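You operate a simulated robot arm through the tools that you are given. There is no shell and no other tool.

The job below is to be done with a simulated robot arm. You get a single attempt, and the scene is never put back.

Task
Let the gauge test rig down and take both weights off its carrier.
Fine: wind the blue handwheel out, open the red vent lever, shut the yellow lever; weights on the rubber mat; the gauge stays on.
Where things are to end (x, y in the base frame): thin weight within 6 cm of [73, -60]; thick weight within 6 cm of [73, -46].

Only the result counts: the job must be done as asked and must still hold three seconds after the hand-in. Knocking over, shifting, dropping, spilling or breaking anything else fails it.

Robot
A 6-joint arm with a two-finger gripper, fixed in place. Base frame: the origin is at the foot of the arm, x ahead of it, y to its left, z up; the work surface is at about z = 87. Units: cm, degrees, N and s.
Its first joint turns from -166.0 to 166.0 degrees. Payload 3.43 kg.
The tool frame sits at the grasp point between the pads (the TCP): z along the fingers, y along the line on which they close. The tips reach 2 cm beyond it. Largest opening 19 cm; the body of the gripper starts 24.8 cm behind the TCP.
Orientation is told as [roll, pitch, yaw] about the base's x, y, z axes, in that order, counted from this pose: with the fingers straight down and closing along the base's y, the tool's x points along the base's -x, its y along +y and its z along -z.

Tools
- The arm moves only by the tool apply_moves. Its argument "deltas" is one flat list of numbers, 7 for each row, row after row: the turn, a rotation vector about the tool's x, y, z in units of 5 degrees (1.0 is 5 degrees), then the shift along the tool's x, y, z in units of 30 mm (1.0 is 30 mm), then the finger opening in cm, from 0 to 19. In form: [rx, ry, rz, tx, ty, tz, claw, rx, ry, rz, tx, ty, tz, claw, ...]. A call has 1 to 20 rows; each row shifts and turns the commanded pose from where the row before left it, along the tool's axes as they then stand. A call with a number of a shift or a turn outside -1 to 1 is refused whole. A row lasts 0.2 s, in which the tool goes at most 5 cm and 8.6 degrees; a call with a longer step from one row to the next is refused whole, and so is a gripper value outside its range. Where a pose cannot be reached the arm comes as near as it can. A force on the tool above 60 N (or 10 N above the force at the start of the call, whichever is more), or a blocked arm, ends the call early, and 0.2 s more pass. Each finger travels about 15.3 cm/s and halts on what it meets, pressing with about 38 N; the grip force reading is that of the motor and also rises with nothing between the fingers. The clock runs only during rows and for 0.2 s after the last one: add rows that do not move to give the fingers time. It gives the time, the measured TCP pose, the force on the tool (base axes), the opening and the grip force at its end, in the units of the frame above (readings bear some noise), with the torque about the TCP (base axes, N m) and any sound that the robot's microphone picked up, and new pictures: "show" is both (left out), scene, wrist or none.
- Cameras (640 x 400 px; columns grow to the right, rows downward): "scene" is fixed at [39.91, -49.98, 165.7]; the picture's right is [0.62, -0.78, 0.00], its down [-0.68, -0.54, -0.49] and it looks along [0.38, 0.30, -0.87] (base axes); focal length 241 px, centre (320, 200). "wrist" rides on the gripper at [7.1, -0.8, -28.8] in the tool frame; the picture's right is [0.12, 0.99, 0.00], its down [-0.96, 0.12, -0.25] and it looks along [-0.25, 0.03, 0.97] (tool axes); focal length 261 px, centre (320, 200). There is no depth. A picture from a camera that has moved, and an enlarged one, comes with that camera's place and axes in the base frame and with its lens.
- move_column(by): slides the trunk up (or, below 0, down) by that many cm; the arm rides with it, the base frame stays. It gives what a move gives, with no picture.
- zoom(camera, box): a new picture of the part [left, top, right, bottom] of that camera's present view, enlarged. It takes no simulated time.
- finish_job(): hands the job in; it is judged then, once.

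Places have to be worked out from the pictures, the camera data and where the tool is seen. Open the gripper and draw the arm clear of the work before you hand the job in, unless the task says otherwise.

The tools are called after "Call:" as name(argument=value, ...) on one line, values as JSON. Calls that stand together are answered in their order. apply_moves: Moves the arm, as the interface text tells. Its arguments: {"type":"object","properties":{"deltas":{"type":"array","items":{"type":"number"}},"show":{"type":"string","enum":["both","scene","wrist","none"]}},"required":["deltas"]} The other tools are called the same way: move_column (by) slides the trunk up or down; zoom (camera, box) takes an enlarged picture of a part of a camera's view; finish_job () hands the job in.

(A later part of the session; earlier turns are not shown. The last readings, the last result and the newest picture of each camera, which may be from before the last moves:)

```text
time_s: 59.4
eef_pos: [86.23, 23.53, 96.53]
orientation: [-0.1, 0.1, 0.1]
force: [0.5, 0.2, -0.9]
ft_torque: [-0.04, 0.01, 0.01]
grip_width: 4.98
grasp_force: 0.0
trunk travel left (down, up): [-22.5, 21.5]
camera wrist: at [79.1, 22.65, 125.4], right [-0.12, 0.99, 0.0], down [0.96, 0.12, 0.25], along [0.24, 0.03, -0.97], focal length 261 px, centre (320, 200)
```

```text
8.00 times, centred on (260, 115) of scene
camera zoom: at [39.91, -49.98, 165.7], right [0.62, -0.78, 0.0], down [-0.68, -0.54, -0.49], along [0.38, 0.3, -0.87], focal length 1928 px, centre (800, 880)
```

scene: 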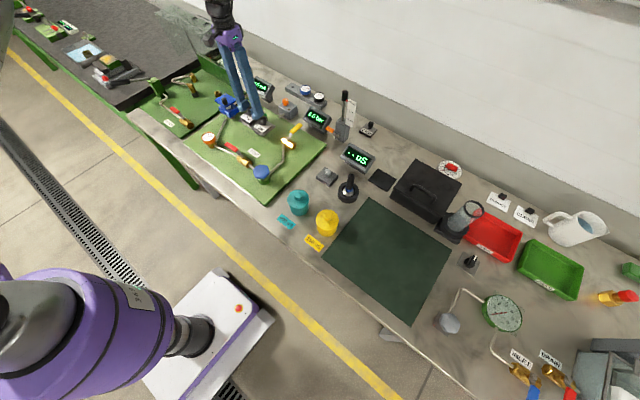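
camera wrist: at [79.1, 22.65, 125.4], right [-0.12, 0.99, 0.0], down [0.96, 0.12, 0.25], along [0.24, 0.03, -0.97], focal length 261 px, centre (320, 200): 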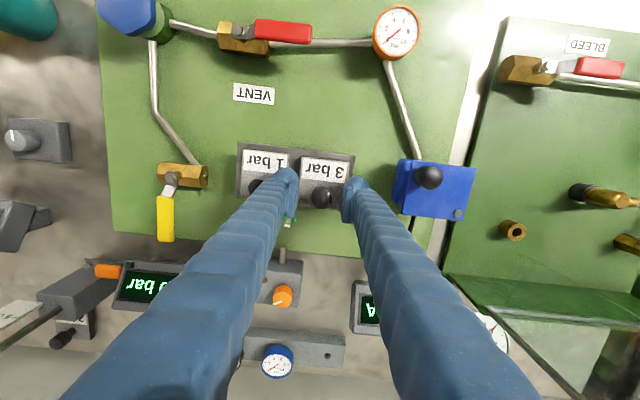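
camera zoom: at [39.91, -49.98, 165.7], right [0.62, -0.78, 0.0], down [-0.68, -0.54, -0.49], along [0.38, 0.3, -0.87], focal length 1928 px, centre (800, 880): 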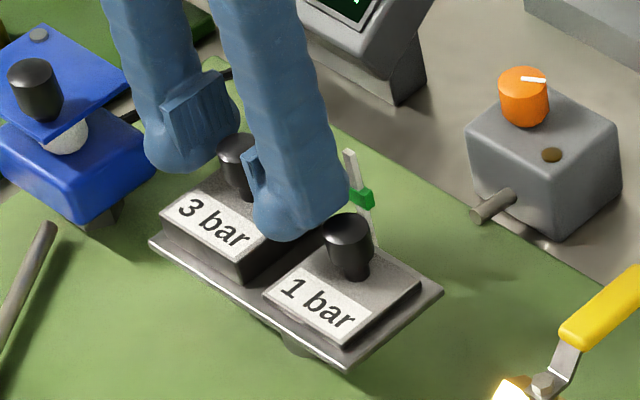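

The weight's top face is at about z 94 and the tips at 94.5, with the knob centred. I nudge 0.15 cm in y and close on the knob.

Call:
apply_moves(deltas=[0, 0, 0, -0.02, 0.05, 0.05, 5, 0, 0, 0, 0, 0, 0, 3, 0, 0, 0, 0, 0, 0, 1, 0, 0, 0, 0, 0, 0, 1, 0, 0, 0, 0, 0, 0, 1], show="none")

Call:
apply_moves(deltas=[0, 0, 0, 0, 0, -0.3, 1, 0, 0, 0, 0, 0, -0.4, 1, 0, 0, 0, 0, 0, 0, 1], show="both")

Call:
zoom(camera="scene", box=[230, 90, 290, 140])

Call:
zoom(camera="wrist", box=[210, 100, 430, 240])

```text
time_s: 60.6
eef_pos: [86.35, 23.74, 96.42]
orientation: [-0.1, 0.1, 0.0]
force: [-0.7, 0.0, 0.0]
ft_torque: [0.01, -0.01, 0.05]
grip_width: 2.24
grasp_force: 37.5
trunk travel left (down, up): [-22.5, 21.5]
```

```text
time_s: 61.4
eef_pos: [86.2, 23.81, 98.47]
orientation: [0.0, 0.1, 0.0]
force: [-0.3, -0.2, -3.8]
ft_torque: [0.01, -0.02, -0.04]
grip_width: 2.25
grasp_force: 37.8
trunk travel left (down, up): [-22.5, 21.5]
camera wrist: at [79.11, 22.95, 127.36], right [-0.12, 0.99, 0.0], down [0.96, 0.12, 0.25], along [0.24, 0.03, -0.97], focal length 261 px, centre (320, 200)
```

scene: 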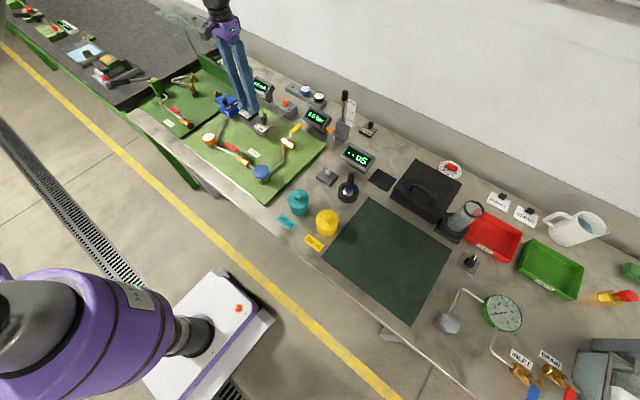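
wrist: 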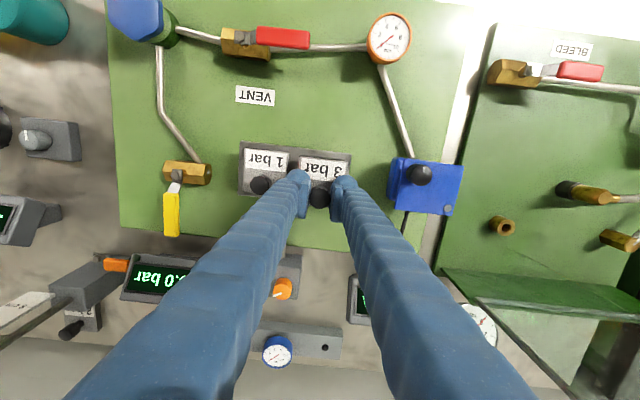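

```text
8.00 times, centred on (260, 115) of scene
camera zoom: at [39.91, -49.98, 165.7], right [0.62, -0.78, 0.0], down [-0.68, -0.54, -0.49], along [0.38, 0.3, -0.87], focal length 1928 px, centre (800, 880)
```

zoom: 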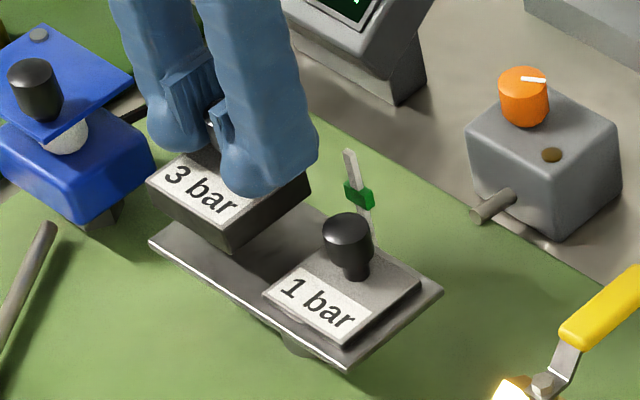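

```text
2.86 times, centred on (320, 170) of wrist
camera zoom: at [79.11, 22.95, 127.36], right [-0.12, 0.99, 0.0], down [0.96, 0.12, 0.25], along [0.24, 0.03, -0.97], focal length 745 px, centre (320, 286)
```

zoom: 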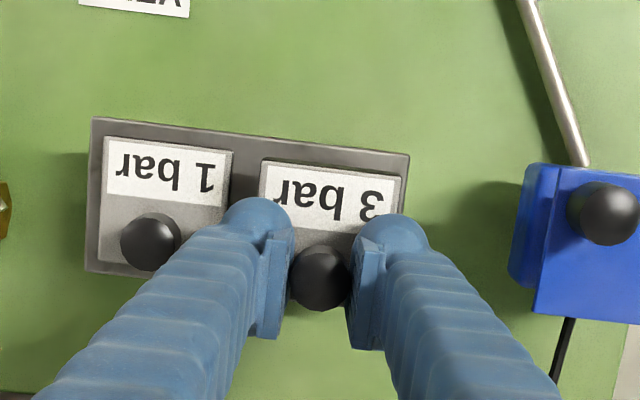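

The thick weight lifts cleanly (about 0.39 kg) and hangs level. I raise it to z about 112 and carry it toward the mat at constant orientation.

Call:
apply_moves(deltas=[0, 0, 0, 0, 0, -0.9, 1, 0, 0, 0, 0, 0, -0.9, 1, 0, 0, 0, 0, 0, -0.9, 1, 0, 0, 0, 0, 0, -0.9, 1, 0, 0, 0, 0, 0, -0.9, 1, 0, 0, 0, 0.1, -0.5, 0, 1, 0, 0, 0, 0.167, -0.9, 0, 1, 0, 0, 0, 0.167, -0.9, 0, 1, 0, 0, 0, 0.167, -0.9, 0, 1, 0, 0, 0, 0.167, -0.9, 0, 1, 0, 0, 0, 0.167, -0.9, 0, 1, 0, 0, 0, 0.167, -0.9, 0, 1, 0, 0, 0, 0.167, -0.9, 0, 1, 0, 0, 0, 0.167, -0.9, 0, 1, 0, 0, 0, 0.167, -0.9, 0, 1, 0, 0, 0, 0.167, -0.9, 0, 1, 0, 0, 0, 0.167, -0.9, 0, 1], show="both")

```text
time_s: 65.0
eef_pos: [80.53, -7.28, 112.15]
orientation: [0.0, 0.0, -0.1]
force: [-0.5, -0.8, -3.7]
ft_torque: [0.0, -0.05, -0.03]
grip_width: 2.26
grasp_force: 37.8
trunk travel left (down, up): [-22.5, 21.5]
camera wrist: at [73.45, -8.16, 140.83], right [-0.12, 0.99, 0.0], down [0.96, 0.12, 0.25], along [0.24, 0.03, -0.97], focal length 261 px, centre (320, 200)
```

scene: 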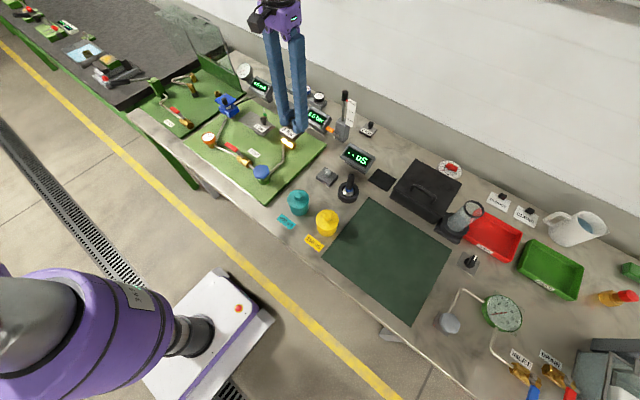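
wrist: 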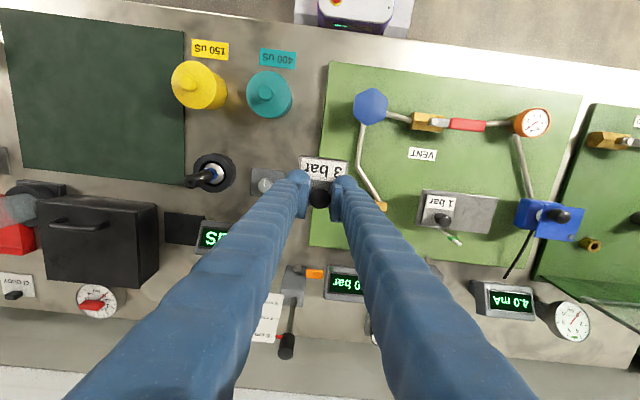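

Steady at 3.7 N. I continue to above [74.2, -46] (the knob sits about 1.2 cm toward +x of the weight's centre).

Call:
apply_moves(deltas=[0, 0, 0, 0.151, -0.921, 0, 1, 0, 0, 0, 0.151, -0.921, 0, 1, 0, 0, 0, 0.151, -0.921, 0, 1, 0, 0, 0, 0.151, -0.921, 0, 1, 0, 0, 0, 0.151, -0.921, 0, 1, 0, 0, 0, 0.151, -0.921, 0, 1, 0, 0, 0, 0.151, -0.921, 0, 1, 0, 0, 0, 0.151, -0.921, 0, 1, 0, 0, 0, 0.151, -0.921, 0, 1, 0, 0, 0, 0.151, -0.921, 0, 1, 0, 0, 0, 0.151, -0.921, 0, 1, 0, 0, 0, 0.151, -0.921, 0, 1, 0, 0, 0, 0.151, -0.921, 0, 1, 0, 0, 0, 0.151, -0.921, 0, 1, 0, 0, 0, 0, 0, 0, 1], show="both")

```text
time_s: 68.2
eef_pos: [73.87, -45.82, 112.02]
orientation: [0.0, 0.1, 0.2]
force: [-0.5, -0.4, -4.9]
ft_torque: [0.07, -0.08, -0.04]
grip_width: 2.25
grasp_force: 38.1
trunk travel left (down, up): [-22.5, 21.5]
camera wrist: at [66.91, -46.79, 140.89], right [-0.12, 0.99, 0.0], down [0.96, 0.12, 0.25], along [0.24, 0.03, -0.97], focal length 261 px, centre (320, 200)
```

scene: 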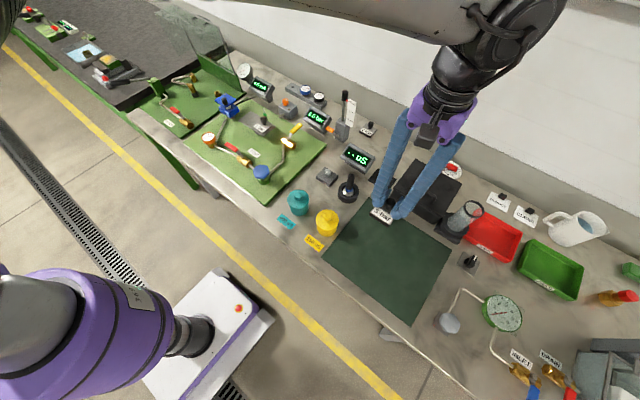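
wrist: 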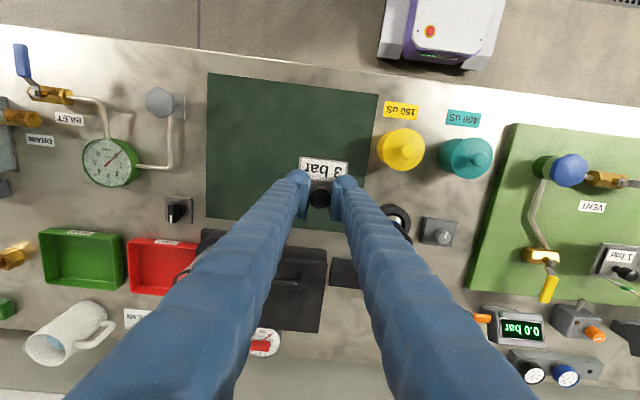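

Over the target spot on the mat. I descend to about z 93.5 (weight bottom about 1.5 cm above the mat) and then approach slowly.

Call:
apply_moves(deltas=[0, 0, 0, 0, 0, 0.9, 1, 0, 0, 0, 0, 0, 0.9, 1, 0, 0, 0, 0, 0, 0.9, 1, 0, 0, 0, 0, 0, 0.9, 1, 0, 0, 0, 0, 0, 0.9, 1, 0, 0, 0, 0, 0, 0.9, 1, 0, 0, 0, 0, 0, 0.7, 1, 0, 0, 0, 0, 0, 0, 1], show="both")

Call:
zoom(camera="scene", box=[340, 180, 440, 260])

```text
time_s: 70.0
eef_pos: [73.92, -46.0, 93.8]
orientation: [0.0, 0.0, 0.0]
force: [-0.5, 0.0, -4.2]
ft_torque: [0.02, -0.02, -0.01]
grip_width: 2.26
grasp_force: 38.1
trunk travel left (down, up): [-22.5, 21.5]
camera wrist: at [66.85, -46.92, 122.52], right [-0.12, 0.99, 0.0], down [0.96, 0.12, 0.25], along [0.24, 0.03, -0.97], focal length 261 px, centre (320, 200)
```

scene: 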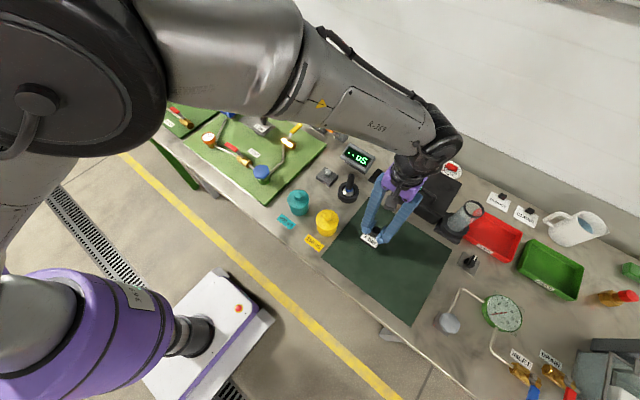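
wrist: 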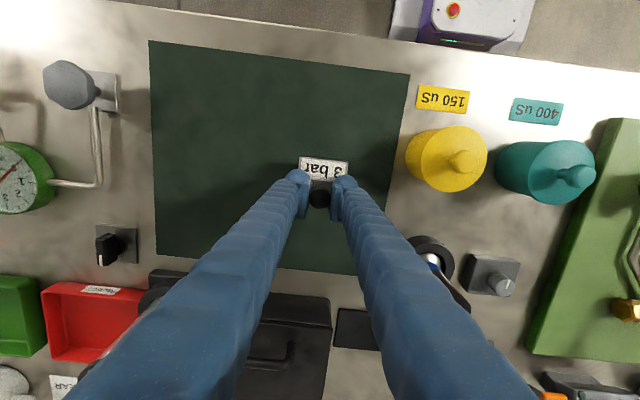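

```text
5.00 times, centred on (390, 220) of scene
camera zoom: at [39.91, -49.98, 165.7], right [0.62, -0.78, 0.0], down [-0.68, -0.54, -0.49], along [0.38, 0.3, -0.87], focal length 1205 px, centre (-30, 100)
```

zoom: 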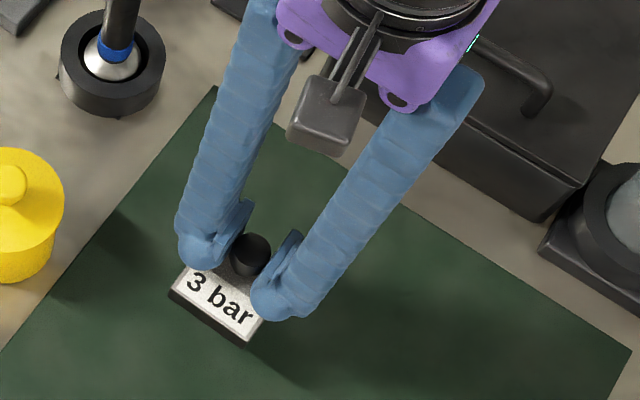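

Weight is level just above the mat. I lower in small steps and watch the vertical force for contact.

Call:
apply_moves(deltas=[0, 0, 0, 0, 0, 0.1, 1, 0, 0, 0, 0, 0, 0.1, 1, 0, 0, 0, 0, 0, 0.1, 1, 0, 0, 0, 0, 0, 0.1, 1, 0, 0, 0, 0, 0, 0, 1], show="none")

Call:
apply_moves(deltas=[0, 0, 0, 0, 0, 0.08, 1, 0, 0, 0, 0, 0, 0.04, 1, 0, 0, 0, 0, 0, 0, 1], show="scene")

Call:
zoom(camera="scene", box=[350, 210, 410, 260])

```text
time_s: 71.2
eef_pos: [73.84, -45.97, 92.39]
orientation: [0.1, 0.1, 0.0]
force: [-0.6, -1.3, -4.6]
ft_torque: [0.03, -0.04, 0.01]
grip_width: 2.27
grasp_force: 38.3
trunk travel left (down, up): [-22.5, 21.5]
```

```text
time_s: 72.0
eef_pos: [73.86, -45.91, 92.11]
orientation: [0.0, 0.0, 0.1]
force: [-0.5, 0.3, -4.9]
ft_torque: [-0.01, -0.03, 0.01]
grip_width: 2.25
grasp_force: 37.5
trunk travel left (down, up): [-22.5, 21.5]
```

scene: 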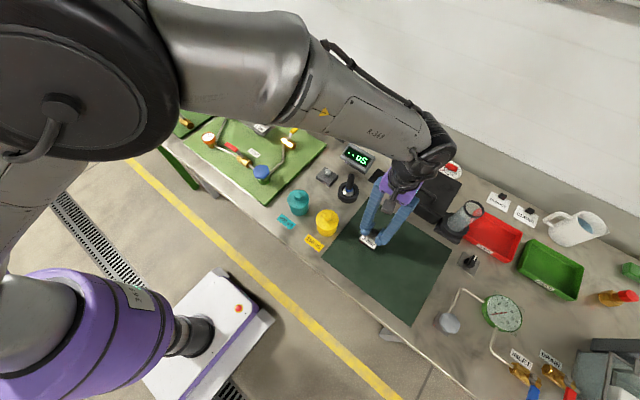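

```text
8.00 times, centred on (380, 235) of scene
camera zoom: at [39.91, -49.98, 165.7], right [0.62, -0.78, 0.0], down [-0.68, -0.54, -0.49], along [0.38, 0.3, -0.87], focal length 1928 px, centre (-160, -80)
```

zoom: 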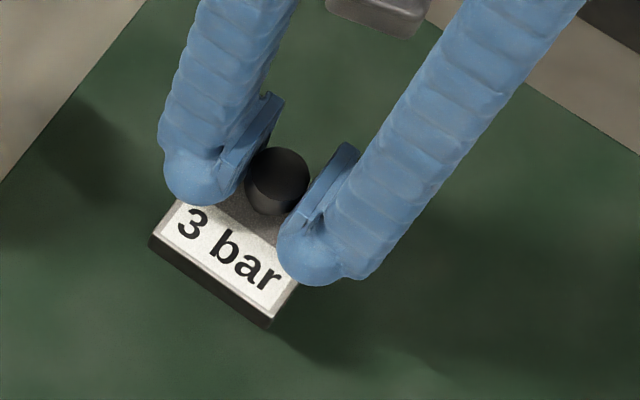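

No contact yet at z 92.1 (force still -4.9 N). I continue in 1.2 mm steps.

Call:
apply_moves(deltas=[0, 0, 0, 0, 0, 0.04, 1, 0, 0, 0, 0, 0, 0.04, 1, 0, 0, 0, 0, 0, 0.04, 1, 0, 0, 0, 0, 0, 0, 1], show="none")

```text
time_s: 73.0
eef_pos: [73.96, -45.92, 91.76]
orientation: [0.0, 0.0, 0.2]
force: [0.4, 0.3, -3.7]
ft_torque: [0.0, -0.04, 0.02]
grip_width: 2.26
grasp_force: 37.8
trunk travel left (down, up): [-22.5, 21.5]
```

Still carrying the weight (-3.7 N). A few more small steps down.

Call:
apply_moves(deltas=[0, 0, 0, 0, 0, 0.04, 1, 0, 0, 0, 0, 0, 0.04, 1, 0, 0, 0, 0, 0, 0, 1], show="none")

Call:
apply_moves(deltas=[0, 0, 0, 0, 0, 0.04, 1, 0, 0, 0, 0, 0, 0, 1], show="wrist")

```text
time_s: 73.8
eef_pos: [73.73, -46.05, 91.5]
orientation: [-0.1, 0.1, 0.1]
force: [-0.5, 1.1, -4.9]
ft_torque: [0.0, -0.07, 0.01]
grip_width: 2.24
grasp_force: 37.4
trunk travel left (down, up): [-22.5, 21.5]
```

```text
time_s: 74.4
eef_pos: [73.79, -45.91, 91.44]
orientation: [0.0, 0.2, 0.1]
force: [0.6, 0.0, -4.5]
ft_torque: [-0.01, -0.03, -0.03]
grip_width: 2.26
grasp_force: 37.9
trunk travel left (down, up): [-22.5, 21.5]
camera wrist: at [66.82, -46.81, 120.24], right [-0.12, 0.99, 0.0], down [0.96, 0.12, 0.25], along [0.24, 0.03, -0.97], focal length 261 px, centre (320, 200)
```

wrist: 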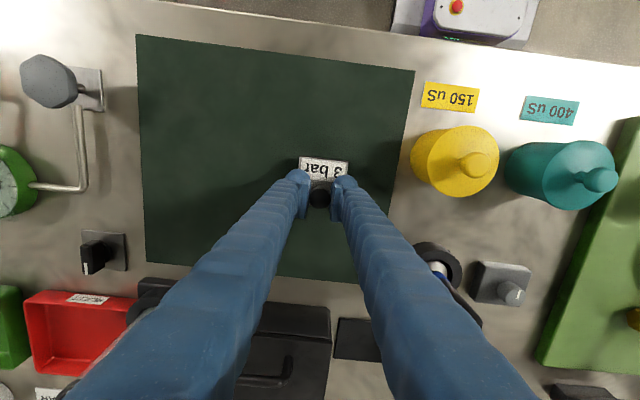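

Still no contact; I keep lowering in 1.2 mm steps.

Call:
apply_moves(deltas=[0, 0, 0, 0, 0, 0.04, 1, 0, 0, 0, 0, 0, 0.04, 1, 0, 0, 0, 0, 0, 0, 1], show="none")

Call:
apply_moves(deltas=[0, 0, 0, 0, 0, 0.04, 1, 0, 0, 0, 0, 0, 0.04, 1, 0, 0, 0, 0, 0, 0, 1], show="scene")

Call:
zoom(camera="scene", box=[350, 210, 410, 260])

```text
time_s: 75.2
eef_pos: [73.96, -45.89, 91.25]
orientation: [-0.1, 0.1, 0.1]
force: [-0.5, -0.6, -5.3]
ft_torque: [0.02, -0.04, -0.01]
grip_width: 2.24
grasp_force: 38.2
trunk travel left (down, up): [-22.5, 21.5]
```

```text
time_s: 76.0
eef_pos: [73.91, -45.94, 91.12]
orientation: [0.0, 0.1, 0.0]
force: [-0.4, -0.2, -4.4]
ft_torque: [-0.02, -0.05, -0.02]
grip_width: 2.25
grasp_force: 38.2
trunk travel left (down, up): [-22.5, 21.5]
```

scene: 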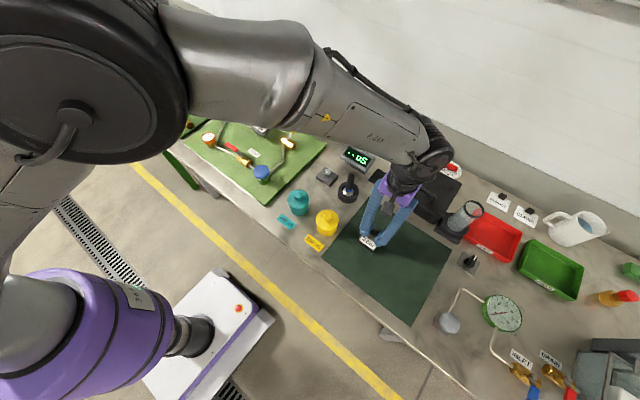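

```text
8.00 times, centred on (380, 235) of scene
camera zoom: at [39.91, -49.98, 165.7], right [0.62, -0.78, 0.0], down [-0.68, -0.54, -0.49], along [0.38, 0.3, -0.87], focal length 1928 px, centre (-160, -80)
```

zoom: 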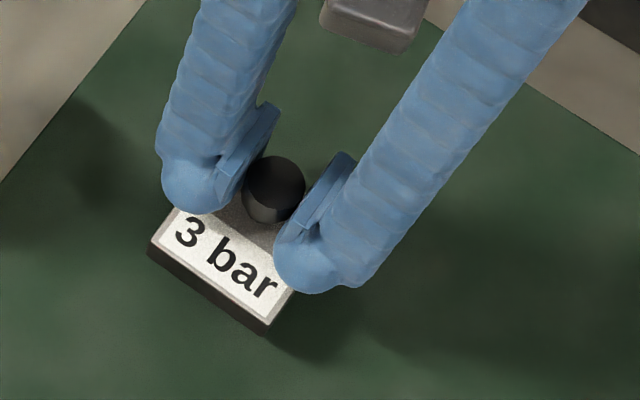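

Force unchanged, but the shadow shows the weight almost on the mat. I continue in finer steps.

Call:
apply_moves(deltas=[0, 0, 0, 0, 0, 0.03, 1, 0, 0, 0, 0, 0, 0, 1], show="none")

Call:
apply_moves(deltas=[0, 0, 0, 0, 0, 0.03, 1, 0, 0, 0, 0, 0, 0, 1], show="none")

Call:
apply_moves(deltas=[0, 0, 0, 0, 0, 0.03, 1, 0, 0, 0, 0, 0, 0, 1], show="none")

```text
time_s: 76.6
eef_pos: [73.93, -45.9, 90.91]
orientation: [0.0, 0.1, 0.1]
force: [-0.3, 0.0, -4.8]
ft_torque: [0.0, -0.04, 0.02]
grip_width: 2.23
grasp_force: 37.9
trunk travel left (down, up): [-22.5, 21.5]
```

```text
time_s: 77.2
eef_pos: [73.95, -45.85, 90.9]
orientation: [-0.1, 0.1, 0.1]
force: [-1.1, -1.2, -4.4]
ft_torque: [0.02, -0.04, 0.01]
grip_width: 2.26
grasp_force: 37.9
trunk travel left (down, up): [-22.5, 21.5]
```

```text
time_s: 77.8
eef_pos: [73.99, -45.94, 90.84]
orientation: [-0.1, 0.0, 0.0]
force: [0.4, 0.1, -5.1]
ft_torque: [-0.01, -0.05, 0.02]
grip_width: 2.24
grasp_force: 37.8
trunk travel left (down, up): [-22.5, 21.5]
```

Still hanging freely at z 90.8. I keep going down step by step.

Call:
apply_moves(deltas=[0, 0, 0, 0, 0, 0.04, 1, 0, 0, 0, 0, 0, 0, 1], show="none")

Call:
apply_moves(deltas=[0, 0, 0, 0, 0, 0.04, 1, 0, 0, 0, 0, 0, 0, 1], show="none")

Call:
apply_moves(deltas=[0, 0, 0, 0, 0, 0.04, 1, 0, 0, 0, 0, 0, 0, 1], show="both")

Call:
zoom(camera="scene", box=[350, 210, 410, 260])

```text
time_s: 78.4
eef_pos: [73.95, -45.88, 90.71]
orientation: [0.1, 0.1, 0.2]
force: [0.4, -0.7, -4.1]
ft_torque: [-0.01, -0.02, -0.01]
grip_width: 2.26
grasp_force: 37.9
trunk travel left (down, up): [-22.5, 21.5]
```

```text
time_s: 79.0
eef_pos: [74.07, -45.86, 90.47]
orientation: [0.0, 0.0, 0.1]
force: [0.4, -0.2, -4.1]
ft_torque: [-0.01, -0.09, 0.03]
grip_width: 2.27
grasp_force: 37.9
trunk travel left (down, up): [-22.5, 21.5]
```

```text
time_s: 79.6
eef_pos: [74.02, -45.92, 90.42]
orientation: [0.0, 0.2, 0.1]
force: [0.3, 0.3, -4.1]
ft_torque: [-0.01, -0.06, -0.01]
grip_width: 2.28
grasp_force: 38.3
trunk travel left (down, up): [-22.5, 21.5]
camera wrist: at [66.89, -46.87, 119.18], right [-0.12, 0.99, 0.0], down [0.96, 0.12, 0.25], along [0.24, 0.03, -0.97], focal length 261 px, centre (320, 200)
```

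scene: 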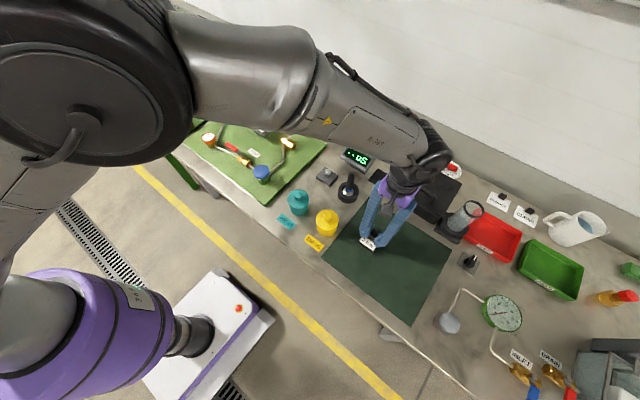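
wrist: 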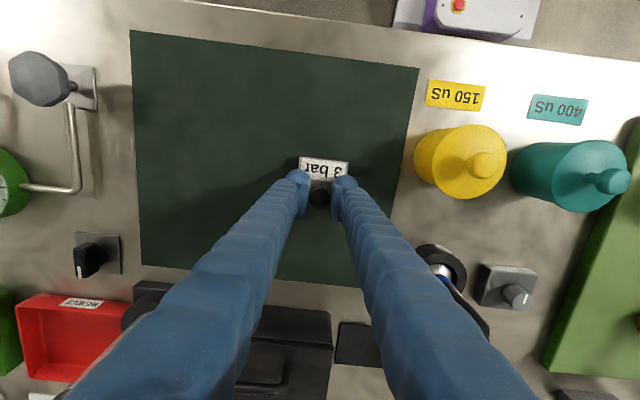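

```text
8.00 times, centred on (380, 235) of scene
camera zoom: at [39.91, -49.98, 165.7], right [0.62, -0.78, 0.0], down [-0.68, -0.54, -0.49], along [0.38, 0.3, -0.87], focal length 1928 px, centre (-160, -80)
```

zoom: 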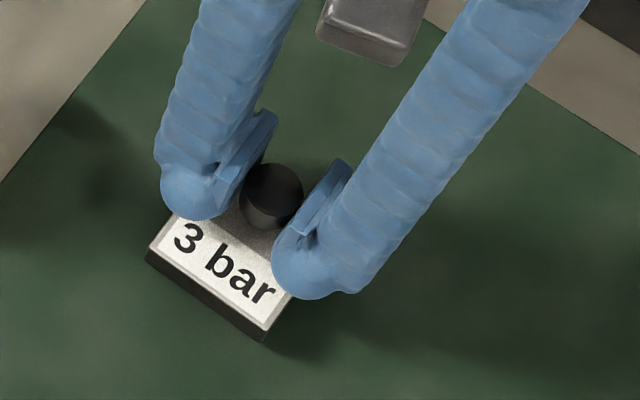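

The weight still moves with the fingers, force is unchanged and its shadow is still shrinking, so it is not yet down. I continue downward in small monitored steps.

Call:
apply_moves(deltas=[0, 0, 0, 0, 0, 0.04, 1, 0, 0, 0, 0, 0, 0, 1], show="none")

Call:
apply_moves(deltas=[0, 0, 0, 0, 0, 0.04, 1, 0, 0, 0, 0, 0, 0, 1], show="none")

Call:
apply_moves(deltas=[0, 0, 0, 0, 0, 0.04, 1, 0, 0, 0, 0, 0, 0, 1], show="both")

Call:
zoom(camera="scene", box=[350, 210, 410, 260])

Call:
zoom(camera="wrist", box=[260, 120, 380, 220])

```text
time_s: 80.2
eef_pos: [74.02, -45.99, 90.28]
orientation: [0.0, 0.1, 0.2]
force: [-1.0, -0.5, -3.9]
ft_torque: [0.02, -0.04, 0.0]
grip_width: 2.27
grasp_force: 38.3
trunk travel left (down, up): [-22.5, 21.5]
```

```text
time_s: 80.8
eef_pos: [73.95, -45.87, 90.18]
orientation: [0.0, 0.1, 0.1]
force: [-0.2, 0.3, -4.8]
ft_torque: [0.0, -0.03, 0.03]
grip_width: 2.25
grasp_force: 38.3
trunk travel left (down, up): [-22.5, 21.5]
```

```text
time_s: 81.4
eef_pos: [73.87, -45.96, 89.93]
orientation: [-0.1, 0.1, -0.1]
force: [-0.3, 0.3, -4.5]
ft_torque: [0.01, -0.04, -0.02]
grip_width: 2.26
grasp_force: 38.4
trunk travel left (down, up): [-22.5, 21.5]
camera wrist: at [66.87, -46.81, 118.79], right [-0.12, 0.99, 0.0], down [0.96, 0.12, 0.25], along [0.24, 0.03, -0.97], focal length 261 px, centre (320, 200)
```

scene: 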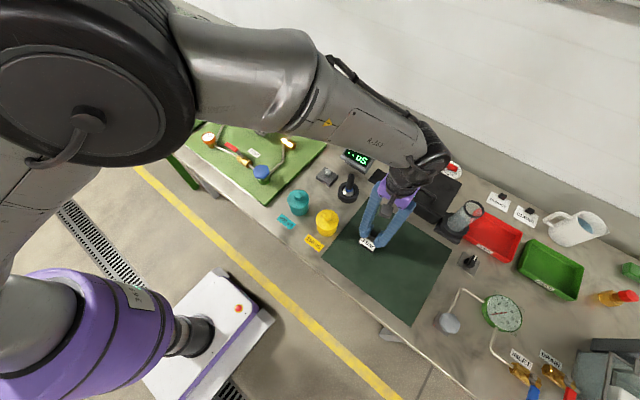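
wrist: 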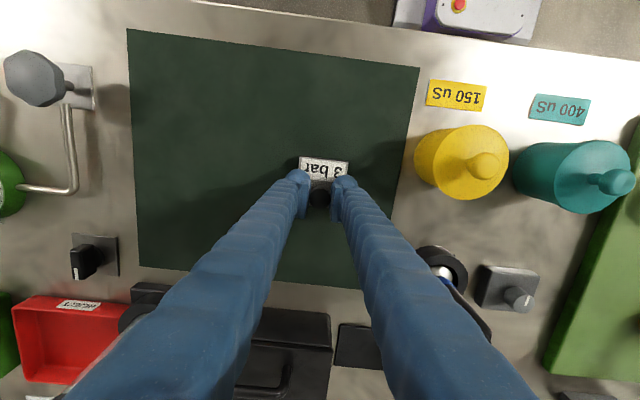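

```text
8.00 times, centred on (380, 235) of scene
camera zoom: at [39.91, -49.98, 165.7], right [0.62, -0.78, 0.0], down [-0.68, -0.54, -0.49], along [0.38, 0.3, -0.87], focal length 1928 px, centre (-160, -80)
```

zoom: 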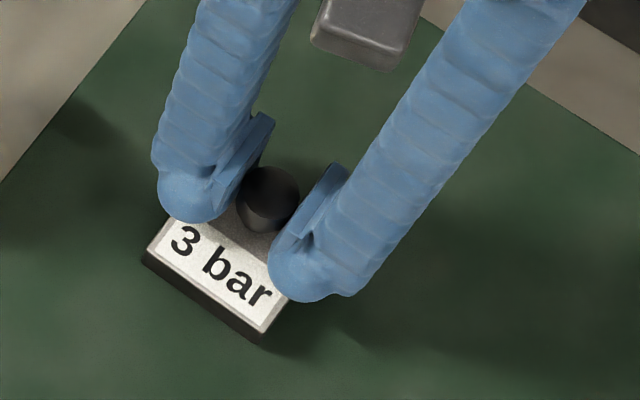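

```text
4.00 times, centred on (320, 170) of wrist
camera zoom: at [66.87, -46.81, 118.79], right [-0.12, 0.99, 0.0], down [0.96, 0.12, 0.25], along [0.24, 0.03, -0.97], focal length 1043 px, centre (320, 320)
```

zoom: 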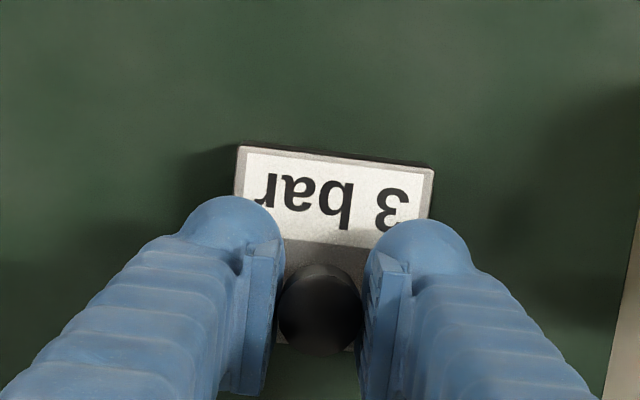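

The readings suggest the mat surface is lower than I assumed. Before going further I triangulate it from a bench-level label and mat corners visible in both cameras.

Call:
zoom(camera="wrist", box=[400, 50, 500, 120])

Call:
zoom(camera="scene", box=[290, 210, 350, 260])

```text
5.71 times, centred on (450, 85) of wrist
camera zoom: at [66.87, -46.81, 118.79], right [-0.12, 0.99, 0.0], down [0.96, 0.12, 0.25], along [0.24, 0.03, -0.97], focal length 1489 px, centre (-423, 857)
```

zoom: 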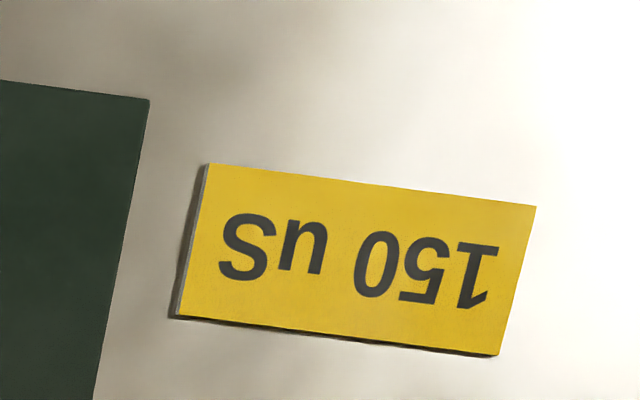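

```text
8.00 times, centred on (320, 235) of scene
camera zoom: at [39.91, -49.98, 165.7], right [0.62, -0.78, 0.0], down [-0.68, -0.54, -0.49], along [0.38, 0.3, -0.87], focal length 1928 px, centre (320, -80)
```

zoom: 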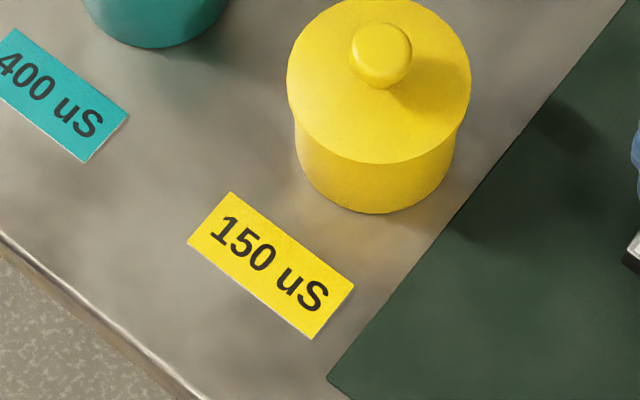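

Triangulation puts the bench nearer z 85, so contact should come soon. I continue in 0.9 mm steps.

Call:
apply_moves(deltas=[0, 0, 0, 0, 0, 0.03, 1, 0, 0, 0, 0, 0, 0, 1], show="none")

Call:
apply_moves(deltas=[0, 0, 0, 0, 0, 0.03, 1, 0, 0, 0, 0, 0, 0, 1], show="none")

Call:
apply_moves(deltas=[0, 0, 0, 0, 0, 0.03, 1, 0, 0, 0, 0, 0, 0, 1], show="none")

Call:
apply_moves(deltas=[0, 0, 0, 0, 0, 0.03, 1, 0, 0, 0, 0, 0, 0, 1], show="scene")

Call:
zoom(camera="scene", box=[350, 210, 410, 260])

```text
time_s: 82.0
eef_pos: [73.9, -45.95, 89.95]
orientation: [0.0, 0.0, 0.1]
force: [-0.3, 0.3, -4.0]
ft_torque: [0.02, -0.02, 0.0]
grip_width: 2.24
grasp_force: 38.3
trunk travel left (down, up): [-22.5, 21.5]
```

```text
time_s: 82.6
eef_pos: [74.0, -46.0, 89.77]
orientation: [0.1, 0.0, 0.0]
force: [0.0, 0.2, -5.0]
ft_torque: [0.03, -0.04, 0.0]
grip_width: 2.26
grasp_force: 38.0
trunk travel left (down, up): [-22.5, 21.5]
```

```text
time_s: 83.2
eef_pos: [73.96, -45.94, 89.75]
orientation: [0.0, 0.0, 0.1]
force: [1.0, 0.0, -4.0]
ft_torque: [0.01, -0.07, 0.01]
grip_width: 2.25
grasp_force: 38.1
trunk travel left (down, up): [-22.5, 21.5]
```

```text
time_s: 83.8
eef_pos: [73.93, -45.89, 89.72]
orientation: [0.0, -0.1, 0.0]
force: [-1.0, 1.3, 2.0]
ft_torque: [0.02, 0.23, -0.04]
grip_width: 2.26
grasp_force: 38.2
trunk travel left (down, up): [-22.5, 21.5]
```

scene: 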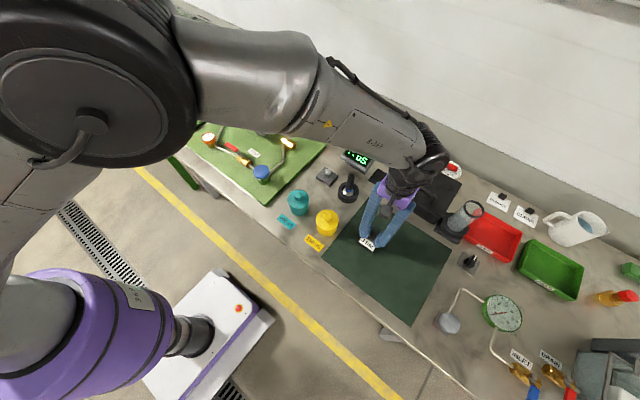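

```text
8.00 times, centred on (380, 235) of scene
camera zoom: at [39.91, -49.98, 165.7], right [0.62, -0.78, 0.0], down [-0.68, -0.54, -0.49], along [0.38, 0.3, -0.87], focal length 1928 px, centre (-160, -80)
```

zoom: 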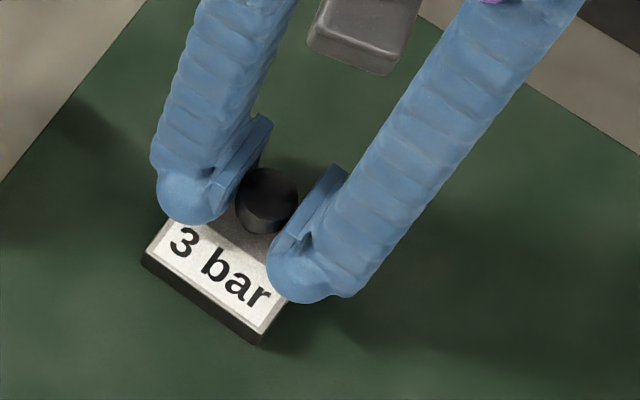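

Contact: force went from -4 to +2 N at z 89.7, so the weight rests on the mat. I open the fingers and rise straight up.

Call:
apply_moves(deltas=[0, 0, 0, 0, 0, 0, 3, 0, 0, 0, 0, 0, 0, 5, 0, 0, 0, 0, 0, 0, 5, 0, 0, 0, 0, 0, -0.5, 5, 0, 0, 0, 0, 0, -0.9, 5, 0, 0, 0, 0, 0, -0.9, 5, 0, 0, 0, 0, 0, -0.9, 5, 0, 0, 0, 0, 0, -0.9, 5, 0, 0, 0, 0, 0, -0.9, 5, 0, 0, 0, 0, 0, -0.9, 5, 0, 0, 0, 0, 0, -0.9, 5, 0, 0, 0, 0, 0, 0, 5], show="both")

Call:
zoom(camera="wrist", box=[210, 100, 430, 240])

```text
time_s: 86.4
eef_pos: [73.87, -46.01, 109.9]
orientation: [0.0, 0.2, 0.1]
force: [-0.8, -0.2, 0.3]
ft_torque: [0.02, 0.01, -0.01]
grip_width: 4.99
grasp_force: 0.0
trunk travel left (down, up): [-22.5, 21.5]
camera wrist: at [66.84, -46.94, 138.76], right [-0.12, 0.99, 0.0], down [0.96, 0.12, 0.25], along [0.24, 0.03, -0.97], focal length 261 px, centre (320, 200)
```

scene: 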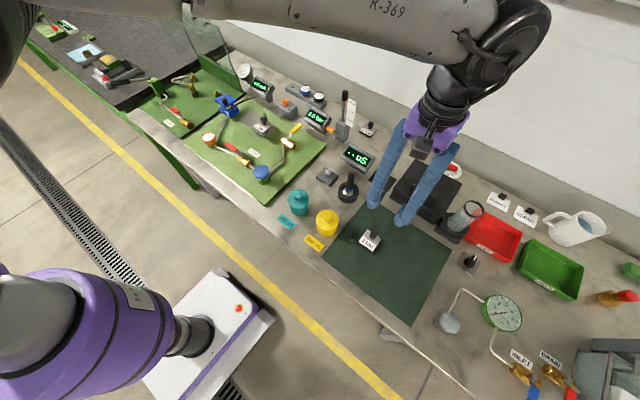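
wrist: 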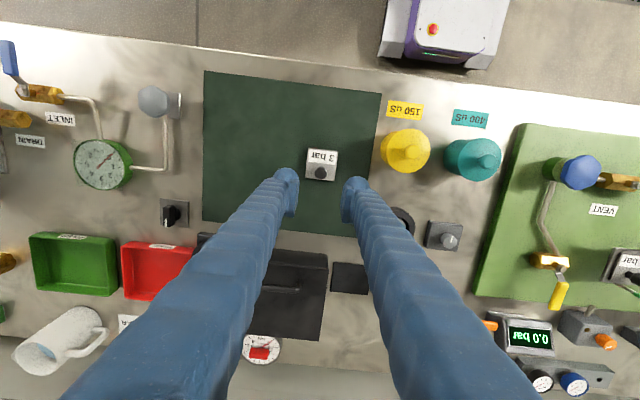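

```text
2.86 times, centred on (320, 170) of wrist
camera zoom: at [66.84, -46.94, 138.76], right [-0.12, 0.99, 0.0], down [0.96, 0.12, 0.25], along [0.24, 0.03, -0.97], focal length 745 px, centre (320, 286)
```

zoom: 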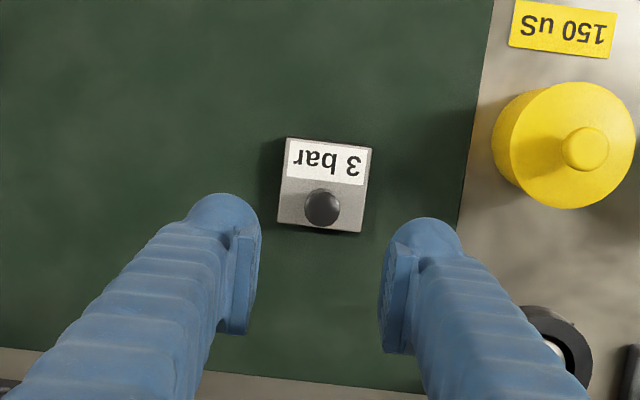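

The thick weight stands on the mat at about [72.8, -45.9]. I return above the thin weight's knob at about [86.1, 16.4].

Call:
apply_moves(deltas=[0, 0, 0, -0.1, 0.5, 0, 5, 0, 0, 0, -0.186, 0.945, 0, 5, 0, 0, 0, -0.186, 0.945, 0, 5, 0, 0, 0, -0.186, 0.945, 0, 5, 0, 0, 0, -0.186, 0.945, 0, 5, 0, 0, 0, -0.186, 0.945, 0, 5, 0, 0, 0, -0.186, 0.945, 0, 5, 0, 0, 0, -0.186, 0.945, 0, 5, 0, 0, 0, -0.186, 0.945, 0, 5, 0, 0, 0, -0.186, 0.945, 0, 5, 0, 0, 0, -0.186, 0.945, 0, 5, 0, 0, 0, -0.186, 0.945, 0, 5, 0, 0, 0, -0.186, 0.945, 0, 5, 0, 0, 0, -0.186, 0.945, 0, 5, 0, 0, 0, -0.186, 0.945, 0, 5, 0, 0, 0, -0.186, 0.945, 0, 5, 0, 0, 0, -0.186, 0.945, 0, 5, 0, 0, 0, -0.186, 0.945, 0, 5, 0, 0, 0, -0.186, 0.945, 0, 5, 0, 0, 0, -0.186, 0.945, 0, 5], show="none")

Call:
apply_moves(deltas=[0, 0, 0, -0.186, 0.945, 0, 5, 0, 0, 0, -0.186, 0.945, 0, 5, 0, 0, 0, -0.1, 0.45, 0, 5, 0, 0, 0, 0, 0, 0.9, 5, 0, 0, 0, 0, 0, 0.9, 5, 0, 0, 0, 0, 0, 0.7, 5, 0, 0, 0, 0, 0, 0, 5], show="both")

Call:
zoom(camera="wrist", box=[210, 100, 430, 240])

Call:
zoom(camera="scene", box=[230, 90, 290, 140])

```text
time_s: 90.6
eef_pos: [84.9, 9.23, 109.97]
orientation: [-0.1, 0.1, 0.1]
force: [0.2, 1.1, -0.3]
ft_torque: [-0.02, -0.01, 0.0]
grip_width: 4.99
grasp_force: 0.0
trunk travel left (down, up): [-22.5, 21.5]
```

```text
time_s: 92.2
eef_pos: [86.21, 16.5, 102.73]
orientation: [0.0, 0.0, 0.1]
force: [0.9, -0.2, 0.7]
ft_torque: [0.0, -0.03, 0.01]
grip_width: 5.0
grasp_force: 0.2
trunk travel left (down, up): [-22.5, 21.5]
camera wrist: at [79.18, 15.52, 131.52], right [-0.12, 0.99, 0.0], down [0.96, 0.12, 0.25], along [0.24, 0.03, -0.97], focal length 261 px, centre (320, 200)
```

scene: 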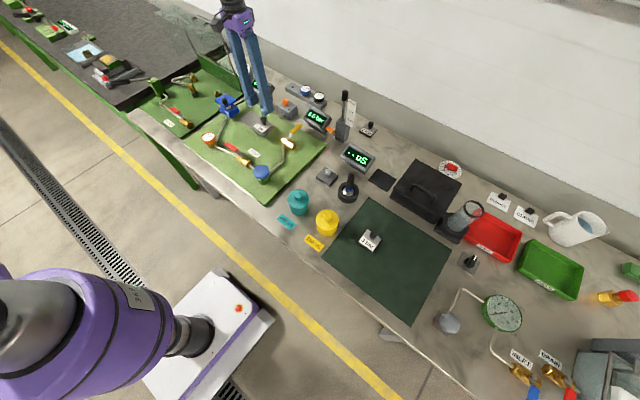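
wrist: 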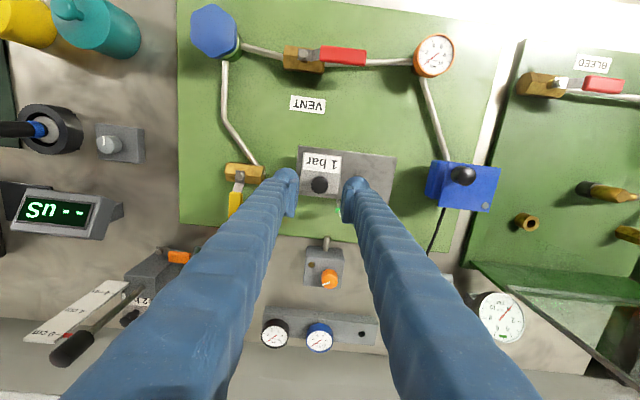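

```text
2.86 times, centred on (320, 170) of wrist
camera zoom: at [79.18, 15.52, 131.52], right [-0.12, 0.99, 0.0], down [0.96, 0.12, 0.25], along [0.24, 0.03, -0.97], focal length 745 px, centre (320, 286)
```

zoom: 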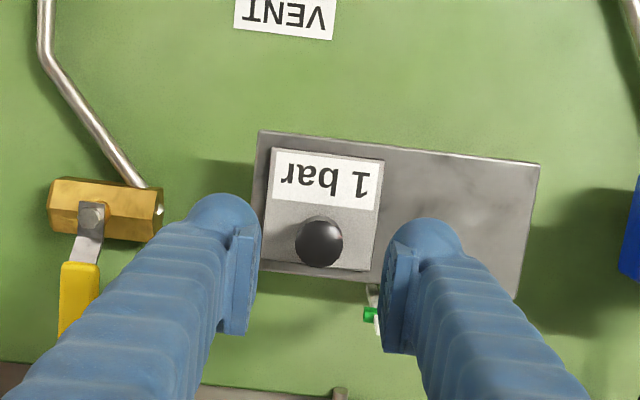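

```text
8.00 times, centred on (260, 115) of scene
camera zoom: at [39.91, -49.98, 165.7], right [0.62, -0.78, 0.0], down [-0.68, -0.54, -0.49], along [0.38, 0.3, -0.87], focal length 1928 px, centre (800, 880)
```

zoom: 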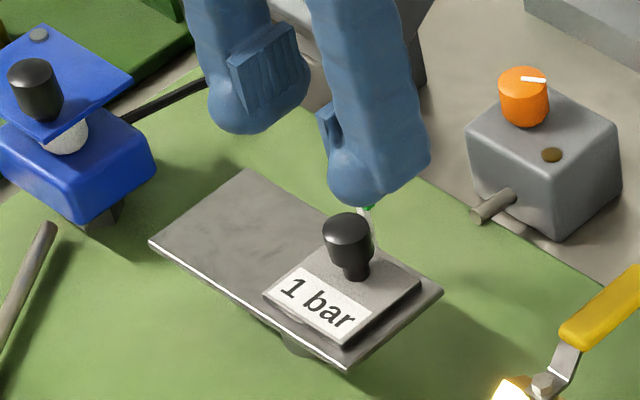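

The thin weight's knob is within 0.2 cm of the TCP in plan; its top face is about z 92.4. I narrow the opening slightly to keep clear of the green indicator and descend to TCP z about 95.2.

Call:
apply_moves(deltas=[0, 0, 0, 0, -0.05, 0.9, 4.4, 0, 0, 0, 0, 0, 0.9, 4.4, 0, 0, 0, 0, 0, 0.65, 4.4, 0, 0, 0, 0, 0, 0, 4.4], show="both")

Call:
zoom(camera="wrist", box=[210, 100, 430, 240])

Call:
zoom(camera="scene", box=[230, 90, 290, 140])

```text
time_s: 93.2
eef_pos: [86.37, 16.11, 95.45]
orientation: [0.0, 0.0, 0.1]
force: [-0.7, 0.4, 0.2]
ft_torque: [0.0, -0.01, 0.03]
grip_width: 4.43
grasp_force: 0.1
trunk travel left (down, up): [-22.5, 21.5]
camera wrist: at [79.27, 15.23, 124.19], right [-0.12, 0.99, 0.0], down [0.96, 0.12, 0.25], along [0.25, 0.03, -0.97], focal length 261 px, centre (320, 200)
```

scene: 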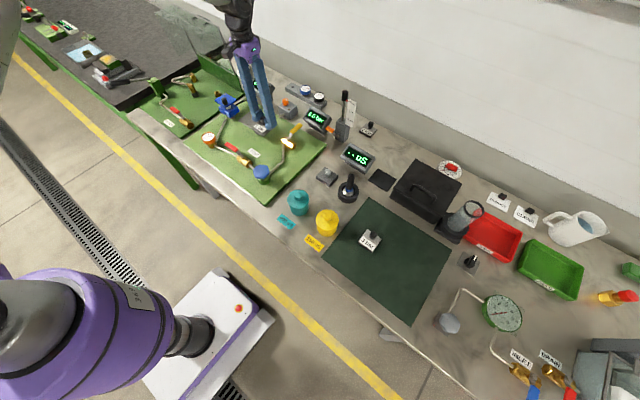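
wrist: 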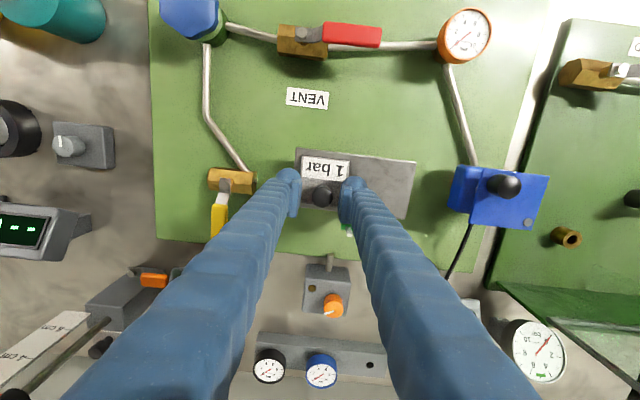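

```text
2.86 times, centred on (320, 170) of wrist
camera zoom: at [79.27, 15.23, 124.19], right [-0.12, 0.99, 0.0], down [0.96, 0.12, 0.25], along [0.25, 0.03, -0.97], focal length 745 px, centre (320, 286)
```

zoom: 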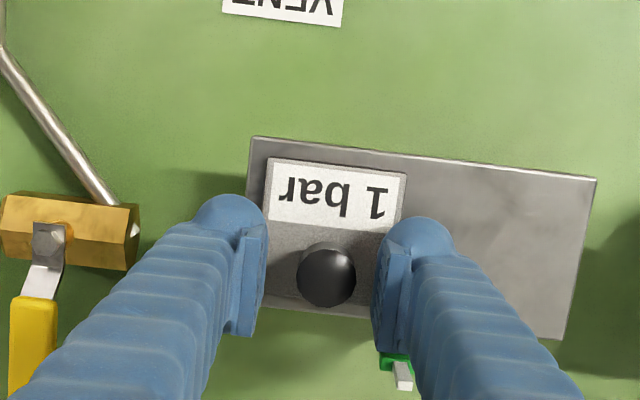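

```text
8.00 times, centred on (260, 115) of scene
camera zoom: at [39.91, -49.98, 165.7], right [0.62, -0.78, 0.0], down [-0.68, -0.54, -0.49], along [0.38, 0.3, -0.87], focal length 1928 px, centre (800, 880)
```

zoom: 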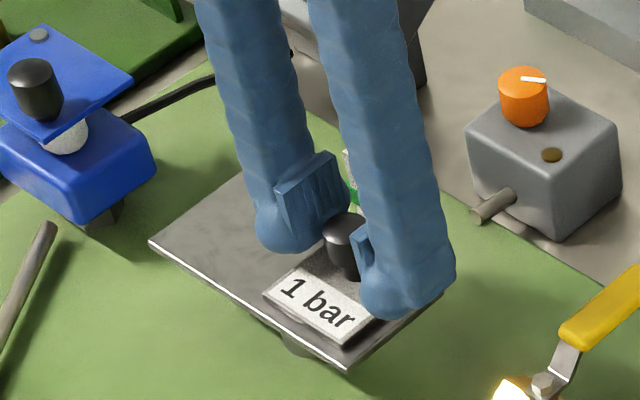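

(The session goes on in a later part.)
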